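You operate a simulated robot arm through the tools that you are given. There is no shell and no other tool. Be economical: measure what you need, move in short steps, check, and stop when the job is done.

The job below is to be done with a simulated robot arm. You get a single attempt, and the scene is never put back.

Task
Dose 3 portions of garlic into the small blue tub.
Fine: use the yellow hopper; nothing spilt; the tub ends standing in the grey tray, the hopper's tray pushed in, its black knob at 0.
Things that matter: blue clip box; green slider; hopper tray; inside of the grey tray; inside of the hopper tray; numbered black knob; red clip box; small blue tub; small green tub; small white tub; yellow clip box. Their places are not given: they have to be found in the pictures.

It is judged by the outcome, as a careful person would: the job done as asked, and still so three seconds after it is handed in. It fails if anything else is knocked over, pushed out of place, dropped, spilled or broken.

Robot
A 6-joint arm with a two-finger parallel gripper, fixed in place. Base frame: the origin is at the foot of the arm, x ahead of it, y to its left, z up. Units: mm, degrees, N and s.
With the tool pointing down near the work surface it reaches from about 260 to 660 mm from the base axis. Its first joint turns from -66.0 to 66.0 degrees. Payload 2.9 kg.
The TCP is the grasp point between the finger pads, 30 mm short of the fingertips. In the tool frame z runs along the fingers and y along their closing line. The gripper opens to 110 mm. The fingers are 20 mm wide and 10 mm thick; the gripper's body (48 by 112 mm) begins 55 mm behind the TCP.
Orientation is that of the tool frame in the base frame, as [roll, pitch, yaw] about the fixed x, y, z axes, in that order (R = Rz(yaw) Ry(pitch) Rx(roll)). With the fingers straight down and closing along the base's y, the tool's x points along the base's -x, its y along +y and its z along -z.

Tools
- The arm moves only by the tool step_arm. Its argument "rows" is a list of rows, each a list of 6 numbers: the shift along the tool's x, y, z in m, then the turn, a rotation vector about the tool's x, y, z in degrees. In form: [[dx, dy, dz, wx, wy, wz], ...]. A call has 1 to 8 rows; each row shifts and turns the commanded pose from where the row before left it, along the tool's axes as they then stand. "jaw" is the opening in per cent of the stroke, from 0 (shut) to 100 (fully open), set as the call begins (left out, the last holds). Rows are played at 5 a second. More than 50 mm and 8.6 degrees between two rows, or a gripper value outside its range, and nothing of the call is played. Where a pose cannot be reached the arm comes as near as it can. A force on the tool above 40 N (or 10 N above the force at the start of the call, whichever is more), or a blocked arm, ends the call early, and 0.2 s more pass. The fingers move at their own pace (about 108 mm/s each) and stop on an object; they squeeze with about 38 N. The grip force told is the motor's: it shows also when the fingers shut on nothing. Time passes only in rows, and 0.2 s behind the last, so rows that do not move let the fingers close. The reply holds the time, the measured pose of the TCP, the force on the tool along the base axes, the opening and the grip force, in the units named above and with some noise, with the torque about the TCP (base axes, N m) and any sound that the robot's microphone picked up.
- Cameras (640 x 400 px; columns grow to the right, rows downward): "scene" is fixed at [78.4, 430.5, 1390]; the picture's right is [-0.78, -0.63, 0.00], its down [-0.33, 0.40, -0.85] and it looks along [0.54, -0.67, -0.52] (base axes); focal length 338 px, centre (320, 200). "wrist" rides on the gripper at [72, 17, -103] in the tool frame; the picture's right is [-0.23, 0.97, 0.00], its down [-0.76, -0.18, -0.62] and it looks along [-0.61, -0.14, 0.78] (tool axes); focal length 222 px, centre (320, 200).
- camera(camera): a new picture of that camera. The clock stands still meanwhile.
- measure_at(camera, pixels): for up to 12 pixels [column, row] of the newest picture of that camera ("zoom" is the newest enlarged one), the place [x, y, z] in the base frame of the surface seen there, good to about 2 mm. The clock stands still meanwhile.
- enlarge(camera, box): a new picture of the part [left, top, right, bottom] of that camera's present view, enlarged. The clock stands still meanwhile.
- job_done(): hands the job in; it is judged then, once.

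Go step by step. Measure first, check grasps and placings, and put right what went wrong. The budget is 80 turns and 38 pictures, counting those below and the enlarged ones. Unless the task says otherwise, let go and move clear before handing in, and close with one line.

The tools are called after "Call:" by a JSON object that holds its "name" and its "arguments". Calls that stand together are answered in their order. step_arm: Moves the arm, as the interface text tells. Its arguments: {"type":"object","properties":{"rows":{"type":"array"},"jaw":{"type":"number"}},"required":["rows"]} The other tools are called the same way: camera (camera) takes a picture; measure_at (camera, pixels) gives the place of the surface under pixels of a picture; enlarge (camera, box) takes an enlarged picture of a part of a camera's view; job_done () hands the job in.

At the start:

```text
time_s: 0.0
position: [275.6, -222.5, 1201.0]
tool_rot: [-180.0, 0.1, 179.9]
ft_force: [-0.1, 0.5, 0.5]
moment: [0.03, 0.02, 0.0]
width: 109.9
grasp_force: 0.1
```

scene: 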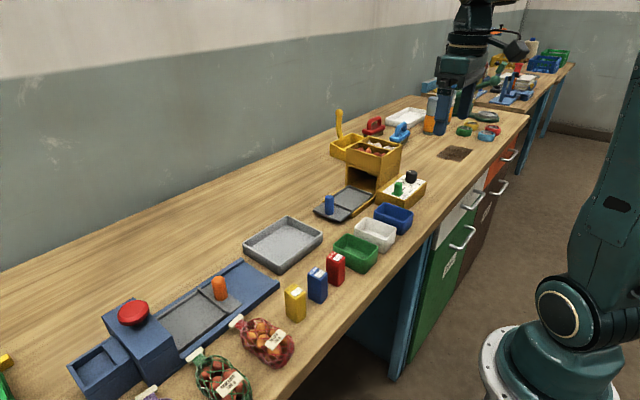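
wrist: 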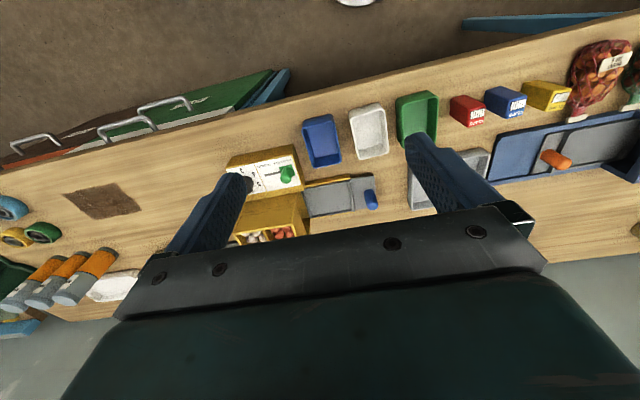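

The pictures show the yellow hopper near scene (370,170), with the tubs at (393,218), (375,234) and (355,252). I'll enlarge the hopper area first.

Call:
{"name": "enlarge", "arguments": {"camera": "scene", "box": [300, 100, 440, 230]}}

Call:
{"name": "enlarge", "arguments": {"camera": "wrist", "box": [200, 80, 480, 255]}}

```text
3.08 times, centred on (370, 165) of scene
```

zoom: 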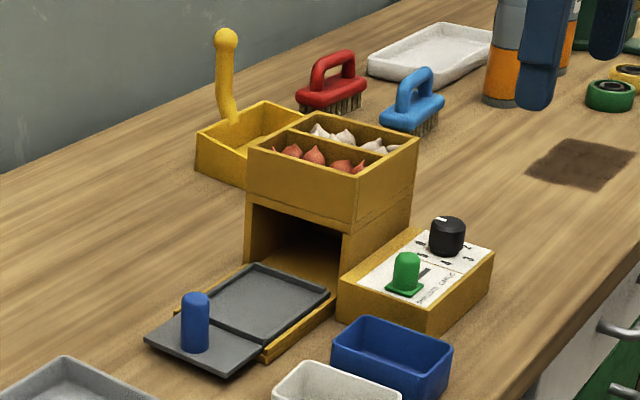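

```text
2.29 times, centred on (340, 168) of wrist
```

zoom: 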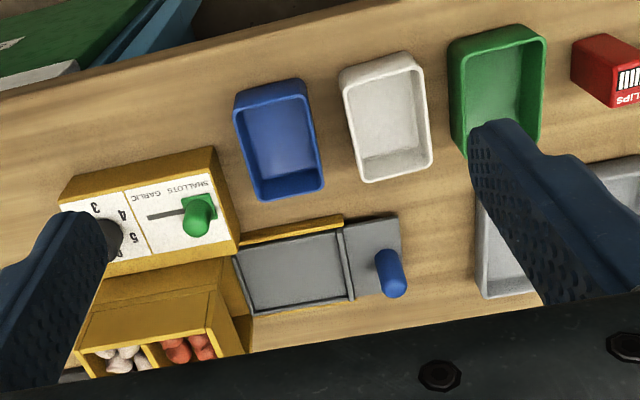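

The slider stands at one end of a SHALLOTS/GARLIC scale, the knob is numbered and the tray is out. I'll measure coordinates in the wrist zoom.

Call:
{"name": "measure_at", "arguments": {"camera": "zoom", "pixels": [[237, 100], [304, 83], [323, 190], [260, 198], [280, 140], [200, 218], [150, 217], [390, 258], [243, 248], [343, 228], [352, 298], [255, 312]]}}

Call:
{"name": "enlarge", "arguments": {"camera": "scene", "box": [370, 155, 440, 205]}}

```text
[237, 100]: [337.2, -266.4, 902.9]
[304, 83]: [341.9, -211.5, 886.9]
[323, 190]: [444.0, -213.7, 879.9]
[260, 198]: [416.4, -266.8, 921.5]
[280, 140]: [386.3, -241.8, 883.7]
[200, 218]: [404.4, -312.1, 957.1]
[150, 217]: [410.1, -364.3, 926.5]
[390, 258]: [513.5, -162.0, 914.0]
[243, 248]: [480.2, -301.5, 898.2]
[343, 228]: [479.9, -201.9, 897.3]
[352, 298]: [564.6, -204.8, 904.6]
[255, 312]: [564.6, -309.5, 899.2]
```

```text
8.00 times, centred on (405, 180) of scene
```

zoom: 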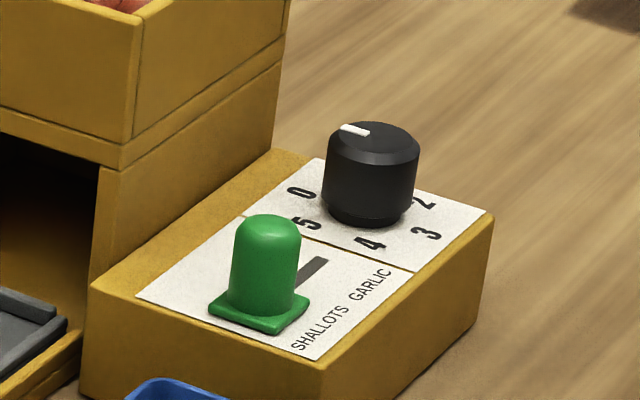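

The slider is at the SHALLOTS end, (268,260), and the knob pointer at (355,130) is towards 0. I'll measure these in the zoom.

Call:
{"name": "measure_at", "arguments": {"camera": "zoom", "pixels": [[372, 140], [348, 126], [366, 134], [302, 192], [425, 202], [428, 233], [370, 244], [306, 224], [268, 222], [322, 260], [215, 312], [295, 330]]}}

Call:
{"name": "enlarge", "arguments": {"camera": "wrist", "box": [380, 80, 500, 220]}}

```text
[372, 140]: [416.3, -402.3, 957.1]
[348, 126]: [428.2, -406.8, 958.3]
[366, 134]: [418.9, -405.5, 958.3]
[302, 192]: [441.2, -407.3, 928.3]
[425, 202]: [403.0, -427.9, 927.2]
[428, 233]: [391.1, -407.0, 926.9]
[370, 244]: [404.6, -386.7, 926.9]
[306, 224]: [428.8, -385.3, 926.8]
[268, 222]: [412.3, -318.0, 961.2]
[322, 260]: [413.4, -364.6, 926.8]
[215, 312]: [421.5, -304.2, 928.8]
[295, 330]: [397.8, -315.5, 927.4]
```

```text
2.86 times, centred on (440, 150) of wrist
```

zoom: 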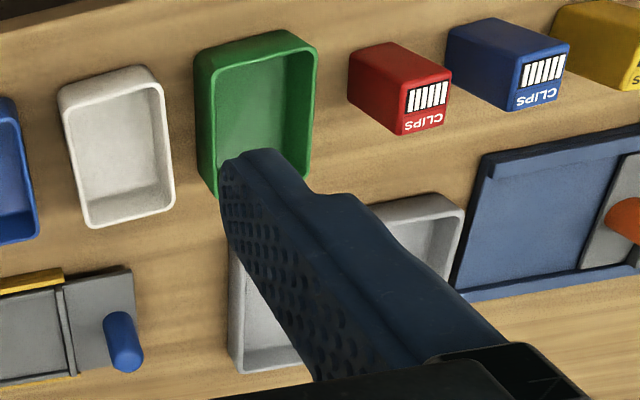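

The knob centre is about (416,-407), with 0 towards +x and numbers rising clockwise from above in 60° steps. Next I'll measure the hopper body, tub and grey tray.

Call:
{"name": "measure_at", "arguments": {"camera": "scene", "pixels": [[332, 151], [384, 159], [401, 146], [362, 138], [384, 174], [329, 196], [390, 205], [411, 213], [402, 232], [376, 221], [393, 213], [340, 113]]}}

Call:
{"name": "measure_at", "arguments": {"camera": "scene", "pixels": [[289, 217], [321, 236], [278, 272], [244, 244], [283, 240], [300, 240], [268, 243], [346, 196], [329, 212], [362, 190], [352, 218], [329, 203]]}}

```text
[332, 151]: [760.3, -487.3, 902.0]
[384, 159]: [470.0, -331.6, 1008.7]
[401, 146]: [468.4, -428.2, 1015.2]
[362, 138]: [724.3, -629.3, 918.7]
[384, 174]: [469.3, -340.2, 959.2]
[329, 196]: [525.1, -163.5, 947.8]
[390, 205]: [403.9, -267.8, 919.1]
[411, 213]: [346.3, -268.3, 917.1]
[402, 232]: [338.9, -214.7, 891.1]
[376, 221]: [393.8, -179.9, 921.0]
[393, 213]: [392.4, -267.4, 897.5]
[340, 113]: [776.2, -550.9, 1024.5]
```

```text
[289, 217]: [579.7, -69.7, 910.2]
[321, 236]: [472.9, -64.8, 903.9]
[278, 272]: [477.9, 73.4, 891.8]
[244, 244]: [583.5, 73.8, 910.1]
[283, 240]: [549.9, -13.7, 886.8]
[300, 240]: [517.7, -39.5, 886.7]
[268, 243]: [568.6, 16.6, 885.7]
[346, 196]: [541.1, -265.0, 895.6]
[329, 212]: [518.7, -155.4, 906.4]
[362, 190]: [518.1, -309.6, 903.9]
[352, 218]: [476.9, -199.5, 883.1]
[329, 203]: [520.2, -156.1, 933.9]
```

The slider post is at about (412,-314) and the hopper side face at x≈469 with its top at z≈1012. I'll move above the slider and turn -90° so the fingers close along x.

Call:
{"name": "step_arm", "arguments": {"rows": [[-0.0274, -0.0186, 0.028, 0, 0, 0], [-0.0274, -0.0186, 0.028, 0, 0, 0], [-0.0274, -0.0186, 0.028, 0, 0, 0], [-0.0274, -0.0186, 0.028, 0, 0, 0], [-0.0274, -0.0186, 0.028, 0, 0, 0], [0, 0, 0, 0, 0, -8.2], [0, 0, 0, 0, 0, -8.2], [0, 0, 0, 0, 0, -8.2]], "jaw": 45}}

Call:
{"name": "step_arm", "arguments": {"rows": [[0, 0, 0, 0, 0, -8.2], [0, 0, 0, 0, 0, -8.2], [0, 0, 0, 0, 0, -8.2], [0, 0, 0, 0, 0, -8.2], [0, 0, 0, 0, 0, -8.2], [0, 0, 0, 0, 0, -8.2], [0, 0, 0, 0, 0, -8.2], [0, 0, 0, 0, 0, -8.0]]}}

Call:
{"name": "camera", "arguments": {"camera": "wrist"}}

```text
time_s: 1.8
position: [414.5, -313.7, 1060.3]
tool_rot: [179.9, 0.0, -155.1]
ft_force: [0.5, 0.5, 0.4]
moment: [0.0, 0.0, 0.02]
width: 49.4
grasp_force: 0.0
```

```text
time_s: 3.6
position: [412.6, -313.9, 1060.6]
tool_rot: [179.9, 0.0, -89.9]
ft_force: [-0.1, -0.9, -0.4]
moment: [0.0, -0.02, -0.03]
width: 49.4
grasp_force: 0.0
```

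```text
31 pictures are left
```

wrist: 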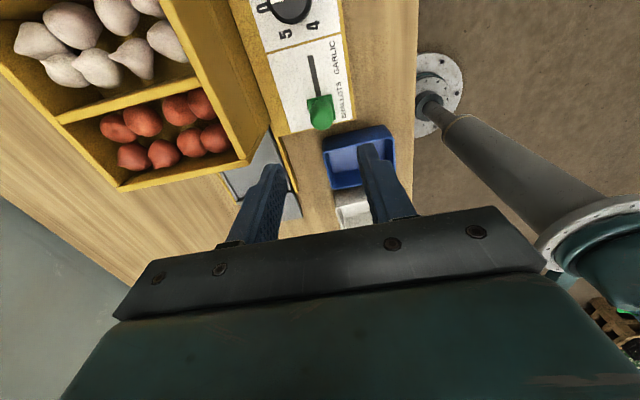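

The slider is at wrist (320,112) and the slot runs up to about (310,57). I'll measure both, along with the knob.

Call:
{"name": "measure_at", "arguments": {"camera": "wrist", "pixels": [[310, 57], [312, 80], [308, 103], [331, 99], [320, 122], [318, 105], [275, 12], [315, 8], [293, 4], [283, 36], [312, 28]]}}

Call:
{"name": "enlarge", "arguments": {"camera": "wrist", "box": [250, 0, 380, 140]}}

```text
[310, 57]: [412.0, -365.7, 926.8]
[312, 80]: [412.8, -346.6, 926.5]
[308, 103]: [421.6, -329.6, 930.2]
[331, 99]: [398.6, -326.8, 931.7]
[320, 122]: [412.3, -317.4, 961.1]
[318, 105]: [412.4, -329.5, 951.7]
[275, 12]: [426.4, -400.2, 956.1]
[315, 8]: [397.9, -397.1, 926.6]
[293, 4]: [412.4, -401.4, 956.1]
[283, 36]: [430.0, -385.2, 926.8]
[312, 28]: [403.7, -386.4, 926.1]
```

```text
2.86 times, centred on (315, 70) of wrist
```

zoom: 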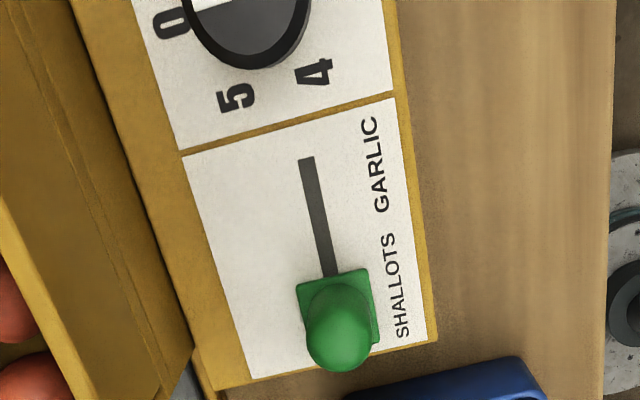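

The slider post centre is about (412,-318), its top at z 961, and the slot extends to y≈-366. I'll descend and grip it.

Call:
{"name": "step_arm", "arguments": {"rows": [[0.004, 0, 0.03, 0, 0, 0], [0, 0, 0.03, 0, 0, 0], [0, 0, 0.02, 0, 0, 0], [0, 0, 0.0146, 0, 0, 0]]}}

Call:
{"name": "step_arm", "arguments": {"rows": [[0, 0, 0, 0, 0, 0], [0, 0, 0, 0, 0, 0], [0, 0, 0, 0, 0, 0]], "jaw": 5}}

```text
time_s: 4.6
position: [414.1, -317.9, 966.2]
tool_rot: [179.9, 0.0, -90.0]
ft_force: [0.5, 0.4, -0.1]
moment: [-0.03, -0.02, -0.01]
width: 49.6
grasp_force: 0.1
```

```text
time_s: 5.4
position: [411.6, -318.5, 965.4]
tool_rot: [179.9, 0.1, -90.2]
ft_force: [-24.6, -0.4, 4.1]
moment: [-0.02, 0.11, -0.08]
width: 20.9
grasp_force: 45.1
```

The post is gripped at 21 mm with a slight sideways load. I'll slide it 36 mm in -y towards GARLIC with a small correction.

Call:
{"name": "step_arm", "arguments": {"rows": [[0, 0.001, 0, 0, 0, 0], [0.006, 0, 0, 0, 0, 0], [0.006, 0, 0, 0, 0, 0], [0.006, 0, 0, 0, 0, 0], [0.006, 0, 0, 0, 0, 0], [0.006, 0, 0, 0, 0, 0], [0.005, 0, 0, 0, 0, 0]]}}

```text
time_s: 7.0
position: [410.8, -353.6, 965.5]
tool_rot: [179.8, 0.2, -90.0]
ft_force: [-26.0, -0.7, -2.8]
moment: [-0.15, 0.1, 0.02]
width: 21.3
grasp_force: 44.7
```

No stop has been felt yet at y -353.6. I'll continue gently until it resists.

Call:
{"name": "step_arm", "arguments": {"rows": [[0.002, 0.001, 0, 0, 0, 0], [0.002, 0, 0, 0, 0, 0], [0.002, 0, 0, 0, 0, 0], [0.001, 0, 0, 0, 0, 0], [0.001, 0, 0, 0, 0, 0]]}}

```text
time_s: 8.2
position: [412.0, -358.7, 964.9]
tool_rot: [179.9, 0.3, -89.7]
ft_force: [-16.3, 18.8, -4.2]
moment: [-0.7, -0.05, -0.13]
width: 21.0
grasp_force: 44.7
```

The arm now meets 19 N against the motion at y≈-358, so the end stop is reached. I'll release, rise and look.

Call:
{"name": "step_arm", "arguments": {"rows": [[-0.002, 0, 0, 0, 0, 0], [0, 0, 0, 0, 0, 0]], "jaw": 45}}

Call:
{"name": "step_arm", "arguments": {"rows": [[0, 0, -0.04, 0, 0, 0], [0, 0, -0.04, 0, 0, 0], [0, 0, -0.04, 0, 0, 0], [0, 0, -0.04, 0, 0, 0], [-0.04, 0, 0, 0, 0, 0], [-0.04, 0, 0, 0, 0, 0]]}}

Call:
{"name": "camera", "arguments": {"camera": "wrist"}}

```text
time_s: 8.8
position: [413.0, -359.2, 965.7]
tool_rot: [-179.9, -0.1, -90.0]
ft_force: [-1.2, 0.6, -0.4]
moment: [0.03, 0.01, -0.01]
width: 49.4
grasp_force: 0.0
```

```text
time_s: 10.2
position: [412.0, -278.4, 1126.1]
tool_rot: [180.0, 0.0, -89.9]
ft_force: [0.2, 0.4, 0.1]
moment: [-0.03, 0.01, -0.02]
width: 49.6
grasp_force: 0.1
```

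```text
29 pictures are left
```

wrist: 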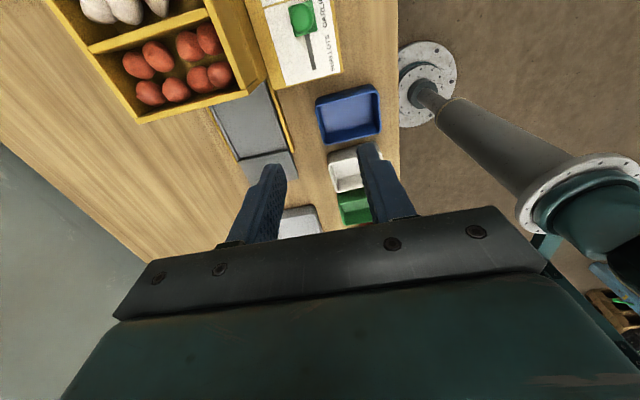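

The slider is now by GARLIC. I'll enlarge the tub and tray area and measure.

Call:
{"name": "enlarge", "arguments": {"camera": "wrist", "box": [200, 70, 400, 195]}}

```text
3.20 times, centred on (300, 132) of wrist
```

zoom: 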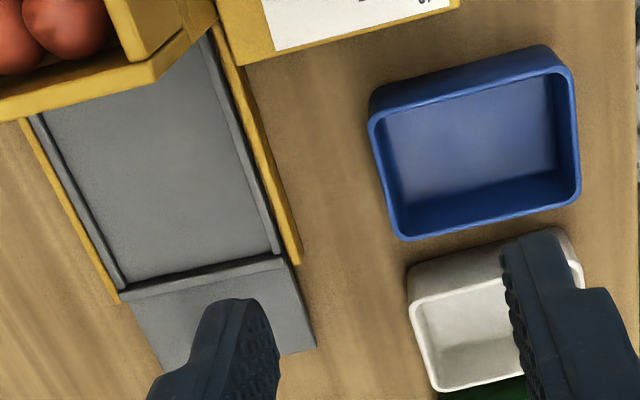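

Call:
{"name": "measure_at", "arguments": {"camera": "zoom", "pixels": [[372, 124], [562, 70], [577, 190], [404, 236], [412, 290], [560, 240], [272, 246], [127, 278], [55, 130], [215, 60], [200, 200], [480, 130]]}}

Call:
{"name": "measure_at", "arguments": {"camera": "zoom", "pixels": [[282, 258], [120, 293], [294, 262], [262, 246], [132, 274], [245, 150], [270, 160], [45, 130], [25, 125], [215, 330], [470, 220], [470, 260]]}}

```text
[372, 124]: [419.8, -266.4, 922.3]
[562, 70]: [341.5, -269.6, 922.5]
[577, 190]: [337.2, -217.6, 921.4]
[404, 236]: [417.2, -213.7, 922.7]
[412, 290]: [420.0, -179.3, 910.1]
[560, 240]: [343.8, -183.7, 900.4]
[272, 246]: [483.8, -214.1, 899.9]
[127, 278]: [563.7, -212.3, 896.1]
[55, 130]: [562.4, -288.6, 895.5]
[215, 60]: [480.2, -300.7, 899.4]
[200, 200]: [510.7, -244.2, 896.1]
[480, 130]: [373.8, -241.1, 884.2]
```

```text
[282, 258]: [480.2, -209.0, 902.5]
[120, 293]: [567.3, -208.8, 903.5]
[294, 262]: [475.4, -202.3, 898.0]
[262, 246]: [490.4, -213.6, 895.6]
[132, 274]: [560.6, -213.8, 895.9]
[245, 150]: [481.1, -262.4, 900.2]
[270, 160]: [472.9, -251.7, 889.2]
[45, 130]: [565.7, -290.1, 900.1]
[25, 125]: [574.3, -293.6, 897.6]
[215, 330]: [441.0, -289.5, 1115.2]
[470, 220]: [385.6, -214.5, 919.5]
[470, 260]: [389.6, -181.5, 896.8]
```

The blue tub is centred at (378.5,-241.5), 82 (x) by 55 (y), with its rim at 922. The recess is about 77 (x) by 92 (y), so I'll turn the tub 90° when placing it. I'll rotate back to yaw 180 and move above the tub.

Call:
{"name": "step_arm", "arguments": {"rows": [[0, 0, 0, 0, 0, 8.2], [0, 0, 0, 0, 0, 8.2], [0, 0, 0, 0, 0, 8.2], [0, 0, 0, 0, 0, 8.2], [0, 0, 0, 0, 0, 8.2], [0, 0, 0, 0, 0, 8.2], [0, 0, 0, 0, 0, 8.2], [0, 0, 0, 0, 0, 8.2]], "jaw": 69}}

Call:
{"name": "step_arm", "arguments": {"rows": [[0, 0, 0, 0, 0, 8.2], [0, 0, 0, 0, 0, 8.2], [0, 0, 0, 0, 0, 7.9], [0.0335, 0.037, 0, 0, 0, 0], [0, 0, 0.04, 0, 0, 0], [0, 0, 0.04, 0, 0, 0], [0, 0, 0.04, 0, 0, 0], [0, 0, 0.03, 0, 0, 0]]}}

Call:
{"name": "camera", "arguments": {"camera": "wrist"}}

```text
time_s: 12.0
position: [411.1, -278.8, 1125.1]
tool_rot: [180.0, -0.1, -155.7]
ft_force: [0.3, 0.3, 0.6]
moment: [-0.02, 0.0, 0.02]
width: 75.7
grasp_force: 0.0
```

```text
time_s: 13.8
position: [377.2, -240.5, 975.4]
tool_rot: [-180.0, -0.1, -179.9]
ft_force: [0.3, -0.2, 0.0]
moment: [0.0, -0.04, -0.01]
width: 75.5
grasp_force: 0.0
```

```text
27 pictures are left
```

wrist: 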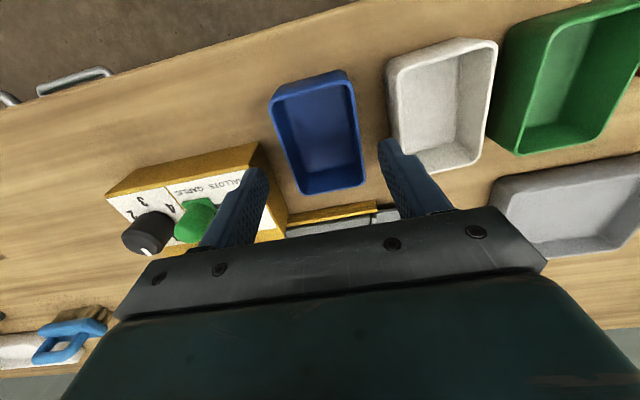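

The fingers straddle the tub, so I'll descend and grip.

Call:
{"name": "step_arm", "arguments": {"rows": [[0, 0, 0.02, 0, 0, 0], [0, 0, 0.015, 0, 0, 0], [0, 0, 0.0145, 0, 0, 0]]}}

Call:
{"name": "step_arm", "arguments": {"rows": [[0, 0, 0, 0, 0, 0], [0, 0, 0, 0, 0, 0], [0, 0, 0, 0, 0, 0]], "jaw": 35}}

```text
time_s: 14.6
position: [377.3, -242.5, 927.0]
tool_rot: [-180.0, 0.0, -180.0]
ft_force: [0.2, 0.4, -0.4]
moment: [0.0, 0.0, 0.01]
width: 75.8
grasp_force: 0.0
```

```text
time_s: 15.4
position: [379.5, -242.4, 926.8]
tool_rot: [180.0, 0.0, -179.9]
ft_force: [0.1, 0.4, 0.0]
moment: [-0.03, 0.04, 0.0]
width: 58.9
grasp_force: 38.3
```

The tub is gripped at 59 mm. I'll lift 90 mm and turn +90°.

Call:
{"name": "step_arm", "arguments": {"rows": [[0, 0, -0.02, 0, 0, 0], [0, 0, -0.035, 0, 0, 0], [0, 0, -0.035, 0, 0, 0], [0, 0, 0, 0, 0, 8.2], [0, 0, 0, 0, 0, 8.2], [0, 0, 0, 0, 0, 8.2], [0, 0, 0, 0, 0, 8.2], [0, 0, 0, 0, 0, 8.2]]}}

Call:
{"name": "step_arm", "arguments": {"rows": [[0, 0, 0, 0, 0, 8.2], [0, 0, 0, 0, 0, 8.2], [0, 0, 0, 0, 0, 8.2], [0, 0, 0, 0, 0, 8.2], [0, 0, 0, 0, 0, 8.2], [0, 0, 0, 0, 0, 8.0], [0, 0, 0, 0, 0, 0]]}}

```text
time_s: 17.2
position: [377.4, -242.9, 1017.0]
tool_rot: [179.9, 0.1, 139.0]
ft_force: [1.2, 0.4, 0.2]
moment: [0.0, 0.0, -0.02]
width: 38.3
grasp_force: 0.0
```

```text
time_s: 18.8
position: [377.8, -243.3, 1016.3]
tool_rot: [180.0, 0.0, 90.0]
ft_force: [1.2, -0.9, 0.0]
moment: [0.0, 0.03, 0.04]
width: 38.6
grasp_force: 0.0
```

The jaw has closed to 38 mm, so the tub slipped out. I'll look.

Call:
{"name": "camera", "arguments": {"camera": "scene"}}

Call:
{"name": "camera", "arguments": {"camera": "wrist"}}

```text
26 pictures are left
```

scene: 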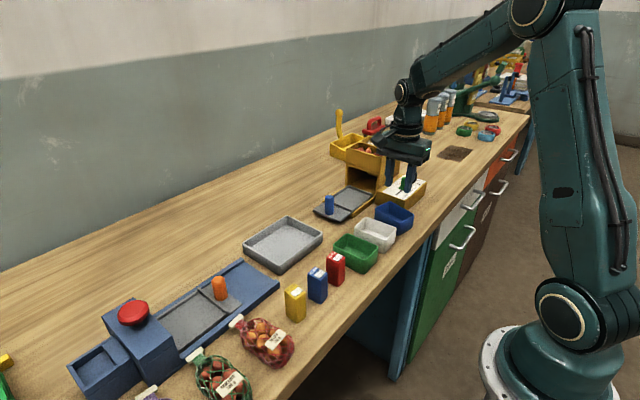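

```text
25 pictures are left
```

wrist: 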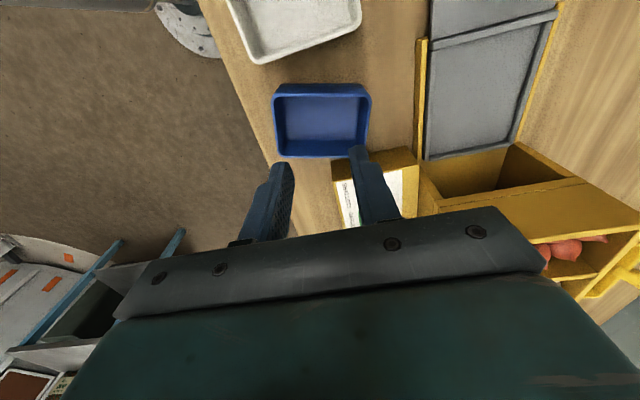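

The tub is still standing at its spot, wrist (320,120), so it just slid out. I'll check its exact pose before gripping deeper with the jaw fully commanded shut.

Call:
{"name": "measure_at", "arguments": {"camera": "wrist", "pixels": [[274, 90], [368, 90], [368, 152], [278, 152], [320, 120], [320, 86], [320, 155], [368, 120], [276, 120]]}}

Call:
{"name": "enlarge", "arguments": {"camera": "scene", "box": [350, 180, 430, 240]}}

```text
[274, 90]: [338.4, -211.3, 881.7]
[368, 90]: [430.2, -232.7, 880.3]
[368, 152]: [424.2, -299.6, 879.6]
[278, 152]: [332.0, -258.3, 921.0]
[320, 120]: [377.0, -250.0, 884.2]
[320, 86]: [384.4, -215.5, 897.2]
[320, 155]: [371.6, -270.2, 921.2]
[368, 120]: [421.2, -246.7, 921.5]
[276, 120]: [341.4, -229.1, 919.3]
```

```text
6.67 times, centred on (390, 210) of scene
```

zoom: 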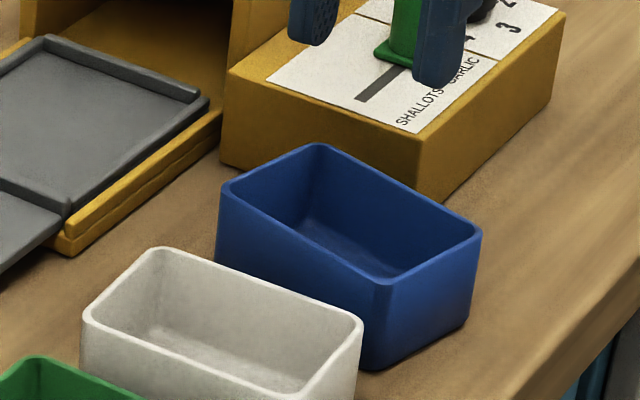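

The tub seems to have turned by about 15° before slipping. I'll enlarge the wrist view to get its corners.

Call:
{"name": "enlarge", "arguments": {"camera": "wrist", "box": [220, 70, 440, 210]}}

```text
2.86 times, centred on (330, 140) of wrist
```

zoom: 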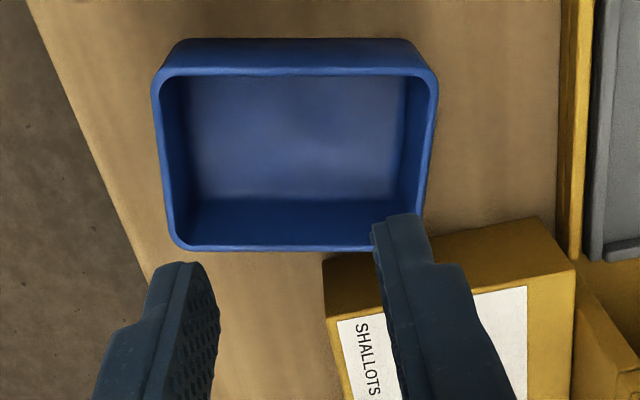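

Call:
{"name": "measure_at", "arguments": {"camera": "zoom", "pixels": [[158, 95], [178, 235], [200, 71], [300, 71], [410, 71], [434, 95], [424, 200], [200, 247], [300, 249], [360, 247], [168, 160], [430, 150]]}}

```text
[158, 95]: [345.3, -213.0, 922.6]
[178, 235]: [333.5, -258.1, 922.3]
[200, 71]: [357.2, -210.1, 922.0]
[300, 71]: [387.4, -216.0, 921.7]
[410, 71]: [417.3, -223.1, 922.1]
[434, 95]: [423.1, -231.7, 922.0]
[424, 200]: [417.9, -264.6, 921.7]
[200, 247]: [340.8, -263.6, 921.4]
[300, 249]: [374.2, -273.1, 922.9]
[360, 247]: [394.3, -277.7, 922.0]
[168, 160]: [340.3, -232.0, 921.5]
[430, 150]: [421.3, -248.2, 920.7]
```

The tub is now at (379.5,-244.1), yawed about -13.5°, with a true width of 58.6 mm. I'll turn the tool -76.5° to line up and open to 70 mm.

Call:
{"name": "step_arm", "arguments": {"rows": [[-0.001, 0.0015, 0, 0, 0, -8.5], [0, 0, 0, 0, 0, -8.5], [0, 0, 0, 0, 0, -8.5], [0, 0, 0, 0, 0, -8.5], [0, 0, 0, 0, 0, -8.5], [0, 0, 0, 0, 0, -8.5], [0, 0, 0, 0, 0, -8.5], [0, 0, 0, 0, 0, -8.5]], "jaw": 65}}

Call:
{"name": "step_arm", "arguments": {"rows": [[0, 0, 0, 0, 0, -8.5], [0, 0, 0.03, 0, 0, 0], [0, 0, 0.03, 0, 0, 0], [0, 0, 0.02, 0, 0, 0], [0, 0, 0.012, 0, 0, 0], [0, 0, 0, 0, 0, 0]]}}

Call:
{"name": "step_arm", "arguments": {"rows": [[0, 0, 0, 0, 0, 0], [0, 0, 0, 0, 0, 0], [0, 0, 0, 0, 0, 0], [0, 0, 0, 0, 0, 0]], "jaw": 0}}

Call:
{"name": "step_arm", "arguments": {"rows": [[0, 0, -0.005, 0, 0, 0], [0, 0, -0.005, 0, 0, 0], [0, 0, 0, 0, 0, 0]]}}

```text
time_s: 20.6
position: [378.8, -244.4, 1016.2]
tool_rot: [180.0, 0.1, 158.3]
ft_force: [1.4, 0.0, -1.0]
moment: [-0.01, 0.02, 0.02]
width: 71.3
grasp_force: 0.0
```

```text
time_s: 22.0
position: [379.4, -244.9, 922.5]
tool_rot: [180.0, 0.0, 166.6]
ft_force: [-0.1, 0.3, -0.3]
moment: [-0.01, -0.01, 0.0]
width: 71.3
grasp_force: 0.0
```

```text
time_s: 23.0
position: [380.0, -244.7, 923.4]
tool_rot: [180.0, -0.1, 166.6]
ft_force: [-0.8, 0.1, -0.9]
moment: [0.03, 0.02, 0.01]
width: 58.8
grasp_force: 38.2
```

```text
time_s: 23.8
position: [380.6, -243.1, 935.1]
tool_rot: [180.0, 0.0, 166.6]
ft_force: [-0.1, 0.5, -0.3]
moment: [0.02, -0.01, 0.0]
width: 58.8
grasp_force: 37.7
```

It's still gripped at 58.8 mm after a 10 mm lift. I'll continue slowly.

Call:
{"name": "step_arm", "arguments": {"rows": [[0, 0, -0.01, 0, 0, 0], [0, 0, -0.01, 0, 0, 0], [0, 0, -0.015, 0, 0, 0], [0, 0, -0.015, 0, 0, 0], [0, 0, -0.015, 0, 0, 0], [0, 0, -0.01, 0, 0, 0]]}}

Call:
{"name": "camera", "arguments": {"camera": "wrist"}}

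```text
time_s: 25.2
position: [379.3, -243.0, 1009.6]
tool_rot: [-180.0, 0.0, 166.6]
ft_force: [-0.3, 0.7, -0.3]
moment: [0.0, -0.02, -0.02]
width: 58.7
grasp_force: 37.8
```

```text
22 pictures are left
```

wrist: 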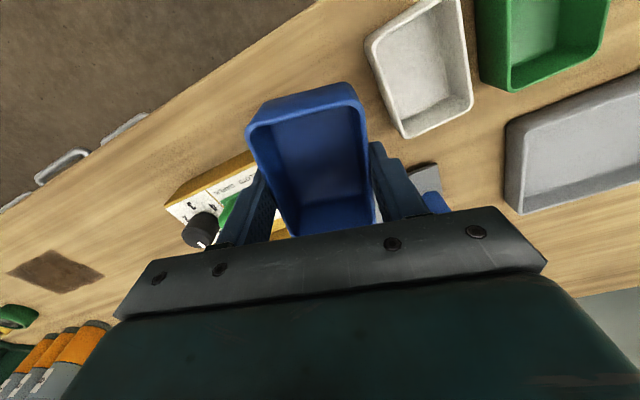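

The tub is held and level. I'll rotate gently by +76.5°.

Call:
{"name": "step_arm", "arguments": {"rows": [[0, 0, 0, 0, 0, 4.8], [0, 0, 0, 0, 0, 4.8], [0, 0, 0, 0, 0, 4.8], [0, 0, 0, 0, 0, 4.8], [0, 0, 0, 0, 0, 4.8], [0, 0, 0, 0, 0, 4.8], [0, 0, 0, 0, 0, 4.8], [0, 0, 0, 0, 0, 4.8]]}}

Call:
{"name": "step_arm", "arguments": {"rows": [[0, 0, 0, 0, 0, 4.8], [0, 0, 0, 0, 0, 4.8], [0, 0, 0, 0, 0, 4.8], [0, 0, 0, 0, 0, 4.8], [0, 0, 0, 0, 0, 4.8], [0, 0, 0, 0, 0, 4.8], [0, 0, 0, 0, 0, 4.8], [0, 0, 0, 0, 0, 4.5]]}}

```text
time_s: 27.0
position: [378.9, -244.3, 1009.4]
tool_rot: [-180.0, 0.1, 128.2]
ft_force: [-0.3, 0.9, -0.9]
moment: [0.0, -0.01, -0.02]
width: 58.7
grasp_force: 38.4
```

```text
time_s: 28.8
position: [379.4, -244.0, 1009.3]
tool_rot: [180.0, 0.1, 90.0]
ft_force: [0.4, -0.2, 0.9]
moment: [-0.02, -0.02, 0.01]
width: 58.9
grasp_force: 38.4
```

Now I'll move over the tray recess centre, (524,-258.5).

Call:
{"name": "step_arm", "arguments": {"rows": [[0, 0.025, 0, 0, 0, 0], [-0.003, 0.03, 0, 0, 0, 0], [-0.003, 0.03, 0, 0, 0, 0], [-0.004, 0.03, 0, 0, 0, 0], [-0.0045, 0.02, 0, 0, 0, 0], [0, 0.0096, 0, 0, 0, 0], [0, 0, 0, 0, 0, 0]]}}

Call:
{"name": "camera", "arguments": {"camera": "wrist"}}

Call:
{"name": "enlarge", "arguments": {"camera": "scene", "box": [310, 130, 420, 230]}}

```text
time_s: 30.4
position: [525.4, -258.1, 1008.8]
tool_rot: [-180.0, -0.1, 90.1]
ft_force: [0.3, 0.6, -0.1]
moment: [-0.01, 0.0, 0.02]
width: 58.7
grasp_force: 37.5
```

```text
21 pictures are left
```

wrist: 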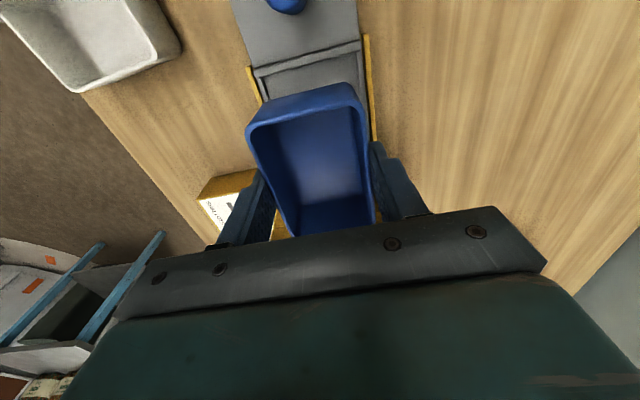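

```text
4.00 times, centred on (365, 180) of scene
```

zoom: 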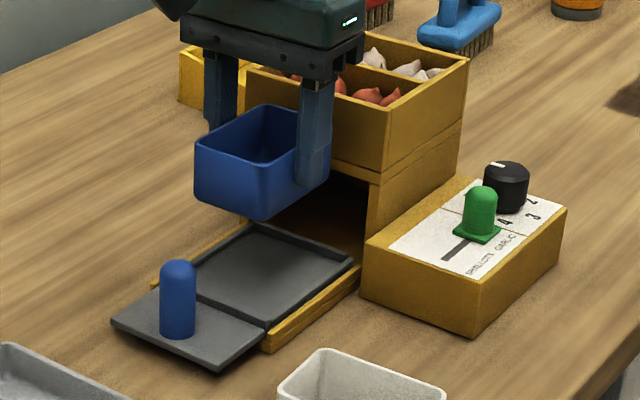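

The tub hangs over the recess. I'll check the recess corners in this zoom before lowering.

Call:
{"name": "measure_at", "arguments": {"camera": "zoom", "pixels": [[262, 234], [300, 246], [345, 262], [262, 320], [200, 290], [300, 251], [196, 190], [262, 218], [330, 185], [247, 137]]}}

```text
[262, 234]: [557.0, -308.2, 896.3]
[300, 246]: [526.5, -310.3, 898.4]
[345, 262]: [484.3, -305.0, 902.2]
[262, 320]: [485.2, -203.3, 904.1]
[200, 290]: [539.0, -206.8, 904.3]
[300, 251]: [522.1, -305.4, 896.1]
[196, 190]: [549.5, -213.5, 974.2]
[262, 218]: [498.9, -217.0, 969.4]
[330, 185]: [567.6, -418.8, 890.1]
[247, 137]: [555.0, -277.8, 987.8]
```

The recess spans y -308 to -213 and the tub y about -299 to -217, so it fits. I'll lower to TCP 940.

Call:
{"name": "step_arm", "arguments": {"rows": [[-0.0015, -0.001, 0.02, 0, 0, 0], [0, 0, 0.02, 0, 0, 0], [0, 0, 0.015, 0, 0, 0], [0, 0, 0.008, 0, 0, 0], [0, 0, 0.004, 0, 0, 0], [0, 0, 0.002, 0, 0, 0]]}}

```text
time_s: 31.8
position: [523.2, -259.7, 940.4]
tool_rot: [179.9, 0.1, 90.0]
ft_force: [0.4, 0.9, -0.4]
moment: [-0.01, 0.0, -0.01]
width: 58.8
grasp_force: 38.0
```

Call:
{"name": "step_arm", "arguments": {"rows": [[0, 0, 0.0012, 0, 0, 0], [0, 0, 0.001, 0, 0, 0]]}}

Call:
{"name": "step_arm", "arguments": {"rows": [[0, 0, 0, 0, 0, 0], [0, 0, 0, 0, 0, 0]], "jaw": 64}}

Call:
{"name": "step_arm", "arguments": {"rows": [[0, 0, -0.03, 0, 0, 0], [0, 0, -0.04, 0, 0, 0], [0, 0, -0.04, 0, 0, 0], [0.04, 0, -0.02, 0, 0, 0], [0.04, 0, 0, 0, 0, 0], [0.04, 0, 0, 0, 0, 0]]}}

Call:
{"name": "enlarge", "arguments": {"camera": "scene", "box": [310, 130, 420, 230]}}

```text
time_s: 32.4
position: [523.7, -261.1, 940.1]
tool_rot: [179.9, 0.1, 90.2]
ft_force: [-2.8, 0.0, 10.3]
moment: [0.11, 0.22, 0.03]
width: 58.6
grasp_force: 38.3
```

```text
time_s: 33.0
position: [523.5, -260.0, 937.9]
tool_rot: [180.0, 0.1, 90.1]
ft_force: [0.0, -0.4, -0.5]
moment: [-0.04, -0.04, 0.02]
width: 70.0
grasp_force: 0.0
```

```text
time_s: 34.4
position: [522.8, -139.5, 1068.0]
tool_rot: [179.9, 0.0, 90.2]
ft_force: [-0.1, 0.7, -0.1]
moment: [0.01, -0.02, -0.02]
width: 70.6
grasp_force: 0.0
```

```text
4.00 times, centred on (365, 180) of scene
```

zoom: 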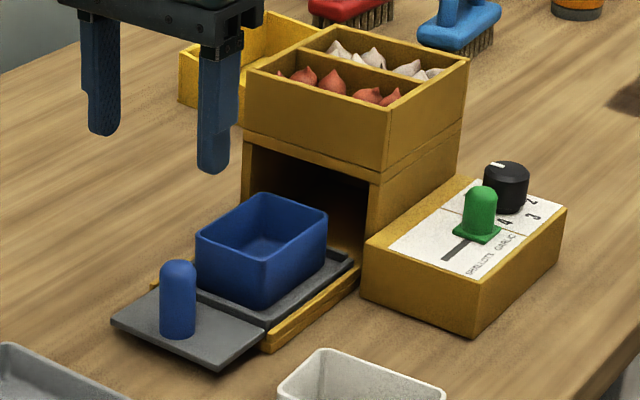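

The tub sits in the recess. I'll measure the tray handle at (177,290) for gripping.

Call:
{"name": "measure_at", "arguments": {"camera": "zoom", "pixels": [[177, 268], [162, 300], [177, 310], [193, 300], [177, 335], [205, 355], [260, 322], [120, 320], [150, 290], [256, 141], [366, 172], [372, 176]]}}

Call:
{"name": "camera", "arguments": {"camera": "wrist"}}

```text
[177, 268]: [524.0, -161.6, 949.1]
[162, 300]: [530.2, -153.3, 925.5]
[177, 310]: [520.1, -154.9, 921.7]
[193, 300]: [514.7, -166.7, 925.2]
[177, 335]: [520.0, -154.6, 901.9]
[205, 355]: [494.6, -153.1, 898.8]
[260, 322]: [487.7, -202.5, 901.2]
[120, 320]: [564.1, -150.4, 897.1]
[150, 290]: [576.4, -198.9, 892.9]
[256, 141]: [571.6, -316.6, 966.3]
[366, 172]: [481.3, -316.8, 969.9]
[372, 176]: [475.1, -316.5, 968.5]
```

```text
18 pictures are left
```

wrist: 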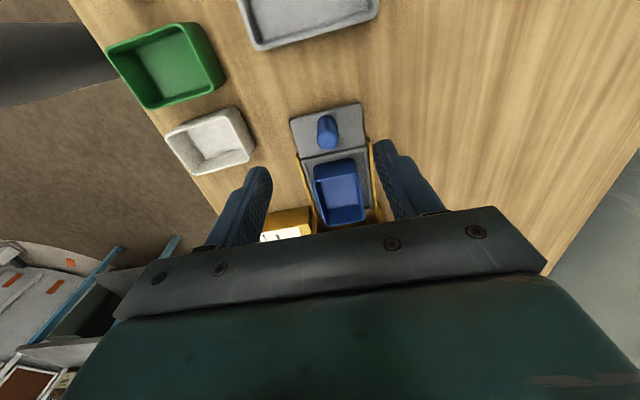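

The handle centre is (524,-163), with its top at z 949 and the hopper front at y≈-317. I'll grip it high so the gripper body stays above the hopper top.

Call:
{"name": "step_arm", "arguments": {"rows": [[-0.0235, 0.0012, 0, 0, 0, 0], [0, 0, 0.04, 0, 0, 0], [0, 0, 0.04, 0, 0, 0], [0, 0, 0.028, 0, 0, 0]], "jaw": 45}}

Call:
{"name": "step_arm", "arguments": {"rows": [[0, 0, 0, 0, 0, 0], [0, 0, 0, 0, 0, 0], [0, 0, 0, 0, 0, 0]], "jaw": 3}}

```text
time_s: 35.4
position: [525.3, -162.5, 959.9]
tool_rot: [-179.9, 0.0, 90.0]
ft_force: [0.0, 0.6, 0.0]
moment: [-0.04, 0.02, -0.01]
width: 49.6
grasp_force: 0.0
```

```text
time_s: 36.2
position: [525.3, -163.4, 960.8]
tool_rot: [179.9, 0.0, 90.0]
ft_force: [1.4, 1.1, -5.1]
moment: [-0.38, -0.14, 0.01]
width: 23.1
grasp_force: 45.3
```

Handle gripped. I'll push the tray in slowly along -y.

Call:
{"name": "step_arm", "arguments": {"rows": [[-0.006, 0, 0, 0, 0, 0], [-0.01, 0, 0, 0, 0, 0], [-0.012, 0, 0, 0, 0, 0], [-0.012, 0, 0, 0, 0, 0], [-0.012, 0, 0, 0, 0, 0], [-0.012, 0, 0, 0, 0, 0], [-0.012, 0, 0, 0, 0, 0], [-0.01, 0, 0, 0, 0, 0]]}}

Call:
{"name": "step_arm", "arguments": {"rows": [[-0.005, 0, 0, 0, 0, 0], [-0.004, 0, 0, 0, 0, 0], [-0.004, 0, 0, 0, 0, 0], [-0.004, 0, 0, 0, 0, 0], [-0.003, 0, 0, 0, 0, 0], [-0.002, 0, 0, 0, 0, 0]]}}

Call:
{"name": "enlarge", "arguments": {"camera": "scene", "box": [310, 130, 420, 230]}}

```text
time_s: 38.0
position: [524.3, -248.6, 959.7]
tool_rot: [-180.0, -0.1, 90.1]
ft_force: [1.7, 1.2, -3.0]
moment: [0.2, -0.13, 0.06]
width: 23.2
grasp_force: 45.1
```

```text
time_s: 39.4
position: [525.5, -271.2, 959.2]
tool_rot: [180.0, 0.0, 90.2]
ft_force: [6.4, -0.7, -2.7]
moment: [0.69, -0.09, -0.13]
width: 23.0
grasp_force: 44.7
```

```text
4.00 times, centred on (365, 180) of scene
```

zoom: 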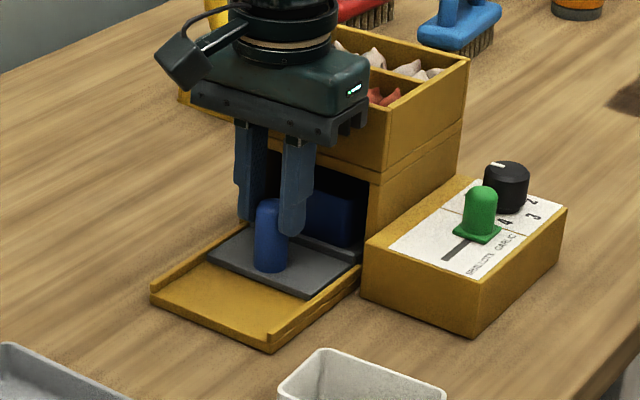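

The tray is nearly in at handle y≈-271, with no firm stop yet. I'll nudge further.

Call:
{"name": "step_arm", "arguments": {"rows": [[-0.002, 0, 0, 0, 0, 0], [-0.002, 0, 0, 0, 0, 0], [-0.002, 0, 0, 0, 0, 0], [-0.002, 0, 0, 0, 0, 0], [-0.002, 0, 0, 0, 0, 0]]}}

```text
time_s: 40.6
position: [525.9, -276.5, 959.4]
tool_rot: [-179.8, -0.1, 90.7]
ft_force: [-1.6, 34.8, 7.3]
moment: [0.78, -0.14, -0.07]
width: 23.1
grasp_force: 45.4
```

The stop is reached with 35 N at y≈-276. I'll release and rise, then turn back ready for the knob.

Call:
{"name": "step_arm", "arguments": {"rows": [[0.002, 0, 0, 0, 0, 0], [0, 0, 0, 0, 0, 0], [0, 0, -0.03, 0, 0, 0], [0, 0, -0.04, 0, 0, 0], [0, 0, -0.04, 0, 0, 0], [0, -0.05, 0, 0, 0, -2], [0, -0.05, 0, 0, 0, -2], [0, 0, 0, 0, 0, -8]], "jaw": 45}}

Call:
{"name": "step_arm", "arguments": {"rows": [[0, 0, 0, 0, 0, -8.5], [0, 0, 0, 0, 0, -8.5], [0, 0, 0, 0, 0, -8.5], [0, 0, 0, 0, 0, -8.5], [0, 0, 0, 0, 0, -8.5], [0, 0, 0, 0, 0, -8.5], [0, 0, 0, 0, 0, -8.5], [0, 0, 0, 0, 0, -8.5]]}}

Call:
{"name": "step_arm", "arguments": {"rows": [[0, 0, 0, 0, 0, -8.5], [0, 0, 0, 0, 0, -8.5], [0, 0, 0, 0, 0, -8.5], [0, 0, 0, 0, 0, -8.5], [0, 0, 0, 0, 0, -8.5], [0, 0, 0, 0, 0, -8.5], [0, 0, 0, 0, 0, -8.5], [0, 0, 0, 0, 0, -8.5]]}}

```text
time_s: 42.4
position: [423.6, -281.6, 1070.4]
tool_rot: [-180.0, 0.0, 102.2]
ft_force: [-0.3, -0.1, -0.2]
moment: [-0.02, 0.01, 0.02]
width: 49.6
grasp_force: 0.0
```

```text
time_s: 44.2
position: [424.1, -281.6, 1070.4]
tool_rot: [179.8, 0.0, 170.2]
ft_force: [-0.5, 0.5, 0.0]
moment: [0.05, -0.02, 0.01]
width: 49.5
grasp_force: 0.0
```

```text
time_s: 46.0
position: [423.9, -281.3, 1070.3]
tool_rot: [180.0, 0.0, -121.6]
ft_force: [-0.1, 0.1, -0.6]
moment: [0.0, -0.02, 0.0]
width: 49.5
grasp_force: 0.0
```

I'll finish the turn to yaw -90 and go above the knob centre, (416,-407).

Call:
{"name": "step_arm", "arguments": {"rows": [[0, 0, 0, 0, 0, -7.9], [0, 0, 0, 0, 0, -7.9], [0, 0, 0, 0, 0, -7.9], [0, 0, 0, 0, 0, -7.9], [0.042, 0.008, 0, 0, 0, 0], [0.042, 0, 0, 0, 0, 0], [0.0417, 0, 0, 0, 0, 0], [0, 0, 0, 0, 0, 0]]}}

Call:
{"name": "camera", "arguments": {"camera": "wrist"}}

```text
time_s: 47.8
position: [416.3, -407.3, 1070.7]
tool_rot: [-180.0, 0.1, -90.3]
ft_force: [0.6, 0.4, 0.1]
moment: [0.0, 0.01, 0.02]
width: 49.6
grasp_force: 0.1
```

```text
16 pictures are left
```

wrist: 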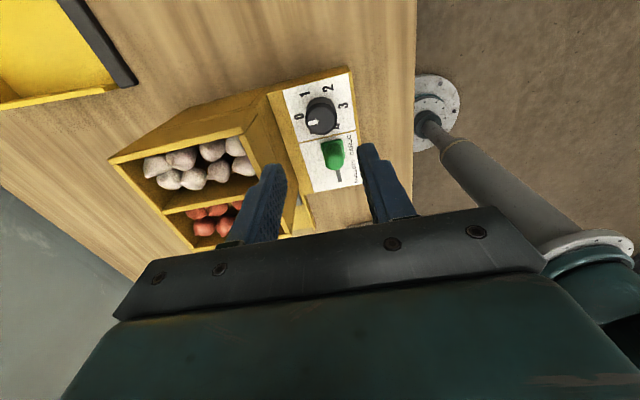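

The pointer reads 0, and the slider clearly sits by GARLIC. I'll descend and grip the knob.

Call:
{"name": "step_arm", "arguments": {"rows": [[0, 0, 0.035, 0, 0, 0], [0, 0, 0.035, 0, 0, 0], [0, 0, 0.02, 0, 0, 0], [0, 0, 0.0135, 0, 0, 0]]}}

Call:
{"name": "step_arm", "arguments": {"rows": [[0, 0, 0, 0, 0, 0], [0, 0, 0, 0, 0, 0], [0, 0, 0, 0, 0, 0]], "jaw": 10}}

```text
time_s: 48.8
position: [416.3, -407.0, 967.0]
tool_rot: [180.0, -0.1, -90.4]
ft_force: [-0.2, 0.6, -0.6]
moment: [-0.02, 0.0, -0.01]
width: 49.4
grasp_force: 0.0
```

```text
time_s: 49.6
position: [415.6, -406.7, 967.4]
tool_rot: [179.8, -0.1, -90.5]
ft_force: [-8.5, 1.5, -1.9]
moment: [-0.14, -0.32, -0.02]
width: 31.4
grasp_force: 44.7
```

The knob is gripped at 31 mm. I'll turn it clockwise 60° to position 1 and watch the readings.

Call:
{"name": "step_arm", "arguments": {"rows": [[0, 0, 0, 0, 0, 7.5], [0, 0, 0, 0, 0, 7.5], [0, 0, 0, 0, 0, 7.5], [0, 0, 0, 0, 0, 7.5], [0, 0, 0, 0, 0, 7.5], [0, 0, 0, 0, 0, 7.5], [0, 0, 0, 0, 0, 7.5], [0, 0, 0, 0, 0, 7.5]]}}

```text
time_s: 51.4
position: [414.6, -406.1, 967.0]
tool_rot: [179.8, 0.0, -150.5]
ft_force: [-18.1, -1.0, 1.9]
moment: [-0.51, 0.11, -0.03]
width: 31.4
grasp_force: 45.0
```

It turned without a jam, with an 18 N side load that I'll relieve by 1 mm. Another 60° goes to position 2.

Call:
{"name": "step_arm", "arguments": {"rows": [[0.0009, 0.0005, 0, 0, 0, 7.5], [0, 0, 0, 0, 0, 7.5], [0, 0, 0, 0, 0, 7.5], [0, 0, 0, 0, 0, 7.5], [0, 0, 0, 0, 0, 7.5], [0, 0, 0, 0, 0, 7.5], [0, 0, 0, 0, 0, 7.5], [0, 0, 0, 0, 0, 7.5]]}}

Call:
{"name": "step_arm", "arguments": {"rows": [[0, 0, 0, 0, 0, 7.5], [0, 0, 0, 0, 0, 7.5], [0, 0, 0, 0, 0, 7.5], [0, 0, 0, 0, 0, 7.5], [0, 0, 0, 0, 0, 7.5], [0, 0, 0, 0, 0, 7.5], [0, 0, 0, 0, 0, 7.5], [0, 0, 0, 0, 0, 7.5]]}}

```text
time_s: 53.2
position: [415.8, -406.5, 965.6]
tool_rot: [180.0, 0.1, 149.5]
ft_force: [-3.8, -8.2, 0.8]
moment: [0.16, -0.3, 0.01]
width: 31.7
grasp_force: 44.8
```

```text
time_s: 55.0
position: [414.6, -407.9, 966.9]
tool_rot: [180.0, 0.0, 89.7]
ft_force: [3.9, -6.6, 3.2]
moment: [0.17, 0.43, -0.01]
width: 31.6
grasp_force: 45.8
```

The tool has turned the full 180°. I'll release, rise and check the pointer.

Call:
{"name": "step_arm", "arguments": {"rows": [[0, 0, 0, 0, 0, 0], [0, 0, 0, 0, 0, 0], [0, 0, -0.04, 0, 0, 0], [0, 0, -0.04, 0, 0, 0], [0, 0, -0.04, 0, 0, 0], [0, 0, 0, 0, 0, 0]], "jaw": 45}}

Call:
{"name": "enlarge", "arguments": {"camera": "scene", "box": [310, 130, 440, 230]}}

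```text
time_s: 56.4
position: [415.0, -405.3, 1087.8]
tool_rot: [-180.0, 0.0, 89.7]
ft_force: [0.7, -0.6, 0.3]
moment: [0.01, -0.04, 0.0]
width: 49.4
grasp_force: 0.1
```

```text
4.00 times, centred on (375, 180) of scene
```

zoom: 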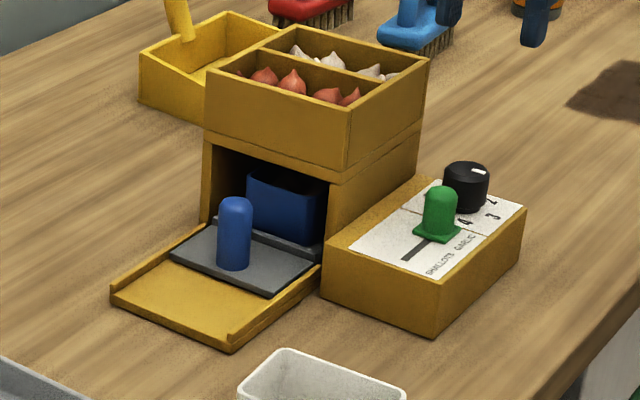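

The pointer now shows at about (479,170), which may be 2 rather than 3. I'll enlarge it more.

Call:
{"name": "enlarge", "arguments": {"camera": "scene", "box": [382, 163, 422, 188]}}

```text
16.00 times, centred on (402, 176) of scene
```

zoom: 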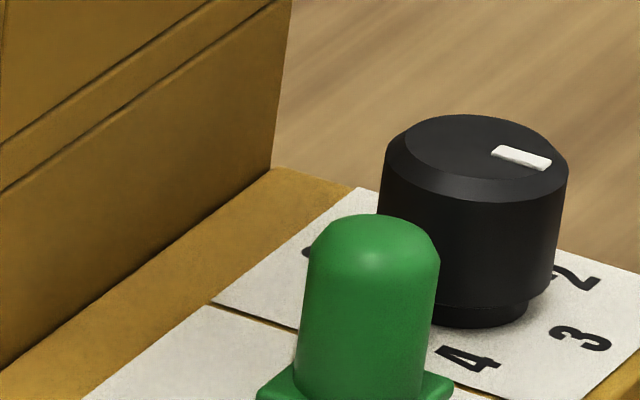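

Call:
{"name": "measure_at", "arguments": {"camera": "zoom", "pixels": [[498, 151], [548, 163], [520, 157], [405, 140], [560, 165], [475, 117], [480, 150]]}}

```text
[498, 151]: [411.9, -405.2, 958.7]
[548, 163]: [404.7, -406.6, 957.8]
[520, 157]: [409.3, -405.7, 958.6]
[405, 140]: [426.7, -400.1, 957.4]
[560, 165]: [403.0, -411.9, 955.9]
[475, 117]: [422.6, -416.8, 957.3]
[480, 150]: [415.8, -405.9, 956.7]
```

The pointer tip at (404.7,-406.6) lies straight to -x of the centre, so the knob is at 3. No dispensing was heard, so I'll return to the handle, pull the tray out and look in the tub.

Call:
{"name": "step_arm", "arguments": {"rows": [[0.044, 0, 0, 0, 0, 0], [0.044, 0, 0, 0, 0, 0], [0.043, 0.01, 0, 0, 0, 0], [0, 0.05, 0, 0, 0, 0], [0, 0.05, 0, 0, 0, 0.3], [0, 0, 0.04, 0, 0, 0], [0, 0, 0, 0, 0, 0]]}}

Call:
{"name": "camera", "arguments": {"camera": "wrist"}}

```text
time_s: 58.0
position: [527.7, -276.5, 1047.0]
tool_rot: [-179.9, 0.0, 89.3]
ft_force: [-0.3, 0.2, -0.1]
moment: [0.01, -0.01, 0.01]
width: 49.7
grasp_force: 0.1
```

```text
13 pictures are left
```

wrist: 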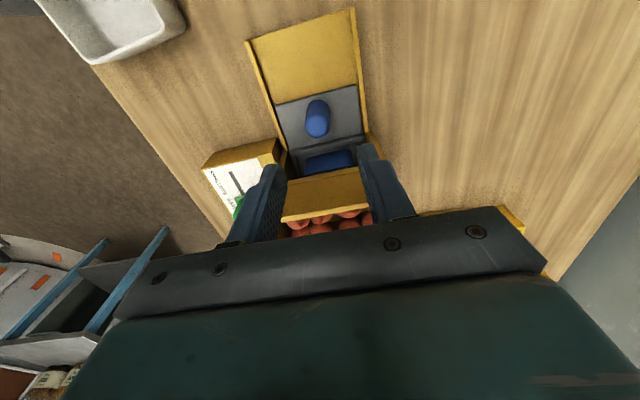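

I'll measure the handle top at (316,105) to be exact.

Call:
{"name": "measure_at", "arguments": {"camera": "wrist", "pixels": [[316, 106], [318, 125], [306, 115], [328, 115], [325, 175], [322, 190]]}}

```text
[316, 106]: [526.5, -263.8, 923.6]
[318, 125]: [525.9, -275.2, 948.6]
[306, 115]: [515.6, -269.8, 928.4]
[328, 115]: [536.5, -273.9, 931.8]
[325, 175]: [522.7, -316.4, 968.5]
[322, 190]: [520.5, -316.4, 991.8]
```

The handle is at (526,-274). I'll descend, grip and pull.

Call:
{"name": "step_arm", "arguments": {"rows": [[0.0015, -0.0015, 0.03, 0, 0, 0], [0, 0, 0.03, 0, 0, 0], [0, 0, 0.0265, 0, 0, 0]]}}

Call:
{"name": "step_arm", "arguments": {"rows": [[0, 0, 0, 0, 0, 0], [0, 0, 0, 0, 0, 0], [0, 0, 0, 0, 0, 0]], "jaw": 3}}

Call:
{"name": "step_arm", "arguments": {"rows": [[0.006, 0, 0, 0, 0, 0], [0.01, 0, 0, 0, 0, 0], [0.012, 0, 0, 0, 0, 0], [0.012, 0, 0, 0, 0, 0], [0.012, 0, 0, 0, 0, 0], [0.012, 0, 0, 0, 0, 0], [0.012, 0, 0, 0, 0, 0], [0.012, 0, 0, 0, 0, 0]]}}

Call:
{"name": "step_arm", "arguments": {"rows": [[0.008, 0, 0, 0, 0, 0], [0.006, 0, 0, 0, 0, 0], [0.004, 0, 0, 0, 0, 0], [0, 0, 0, 0, 0, 0]]}}

Call:
{"name": "enlarge", "arguments": {"camera": "scene", "box": [310, 130, 420, 230]}}

```text
time_s: 58.8
position: [524.5, -275.7, 960.5]
tool_rot: [180.0, -0.1, 89.4]
ft_force: [0.3, -0.1, -0.4]
moment: [0.0, 0.02, 0.01]
width: 49.4
grasp_force: 0.0
```

```text
time_s: 59.6
position: [524.6, -274.4, 959.3]
tool_rot: [-180.0, -0.1, 89.4]
ft_force: [4.5, 0.3, -4.9]
moment: [-0.46, -0.14, 0.05]
width: 23.4
grasp_force: 44.8
```

```text
time_s: 61.4
position: [524.9, -186.0, 959.0]
tool_rot: [180.0, 0.0, 89.5]
ft_force: [12.1, -0.3, -13.8]
moment: [-0.23, -0.21, 0.05]
width: 23.3
grasp_force: 44.8
```

```text
time_s: 62.4
position: [524.7, -167.7, 960.9]
tool_rot: [-180.0, 0.0, 89.5]
ft_force: [7.1, 0.5, -8.4]
moment: [0.11, -0.16, -0.07]
width: 23.2
grasp_force: 45.1
```

```text
4.00 times, centred on (365, 180) of scene
```

zoom: 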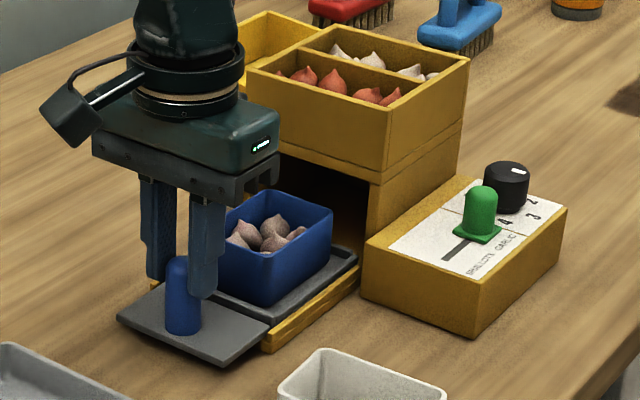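

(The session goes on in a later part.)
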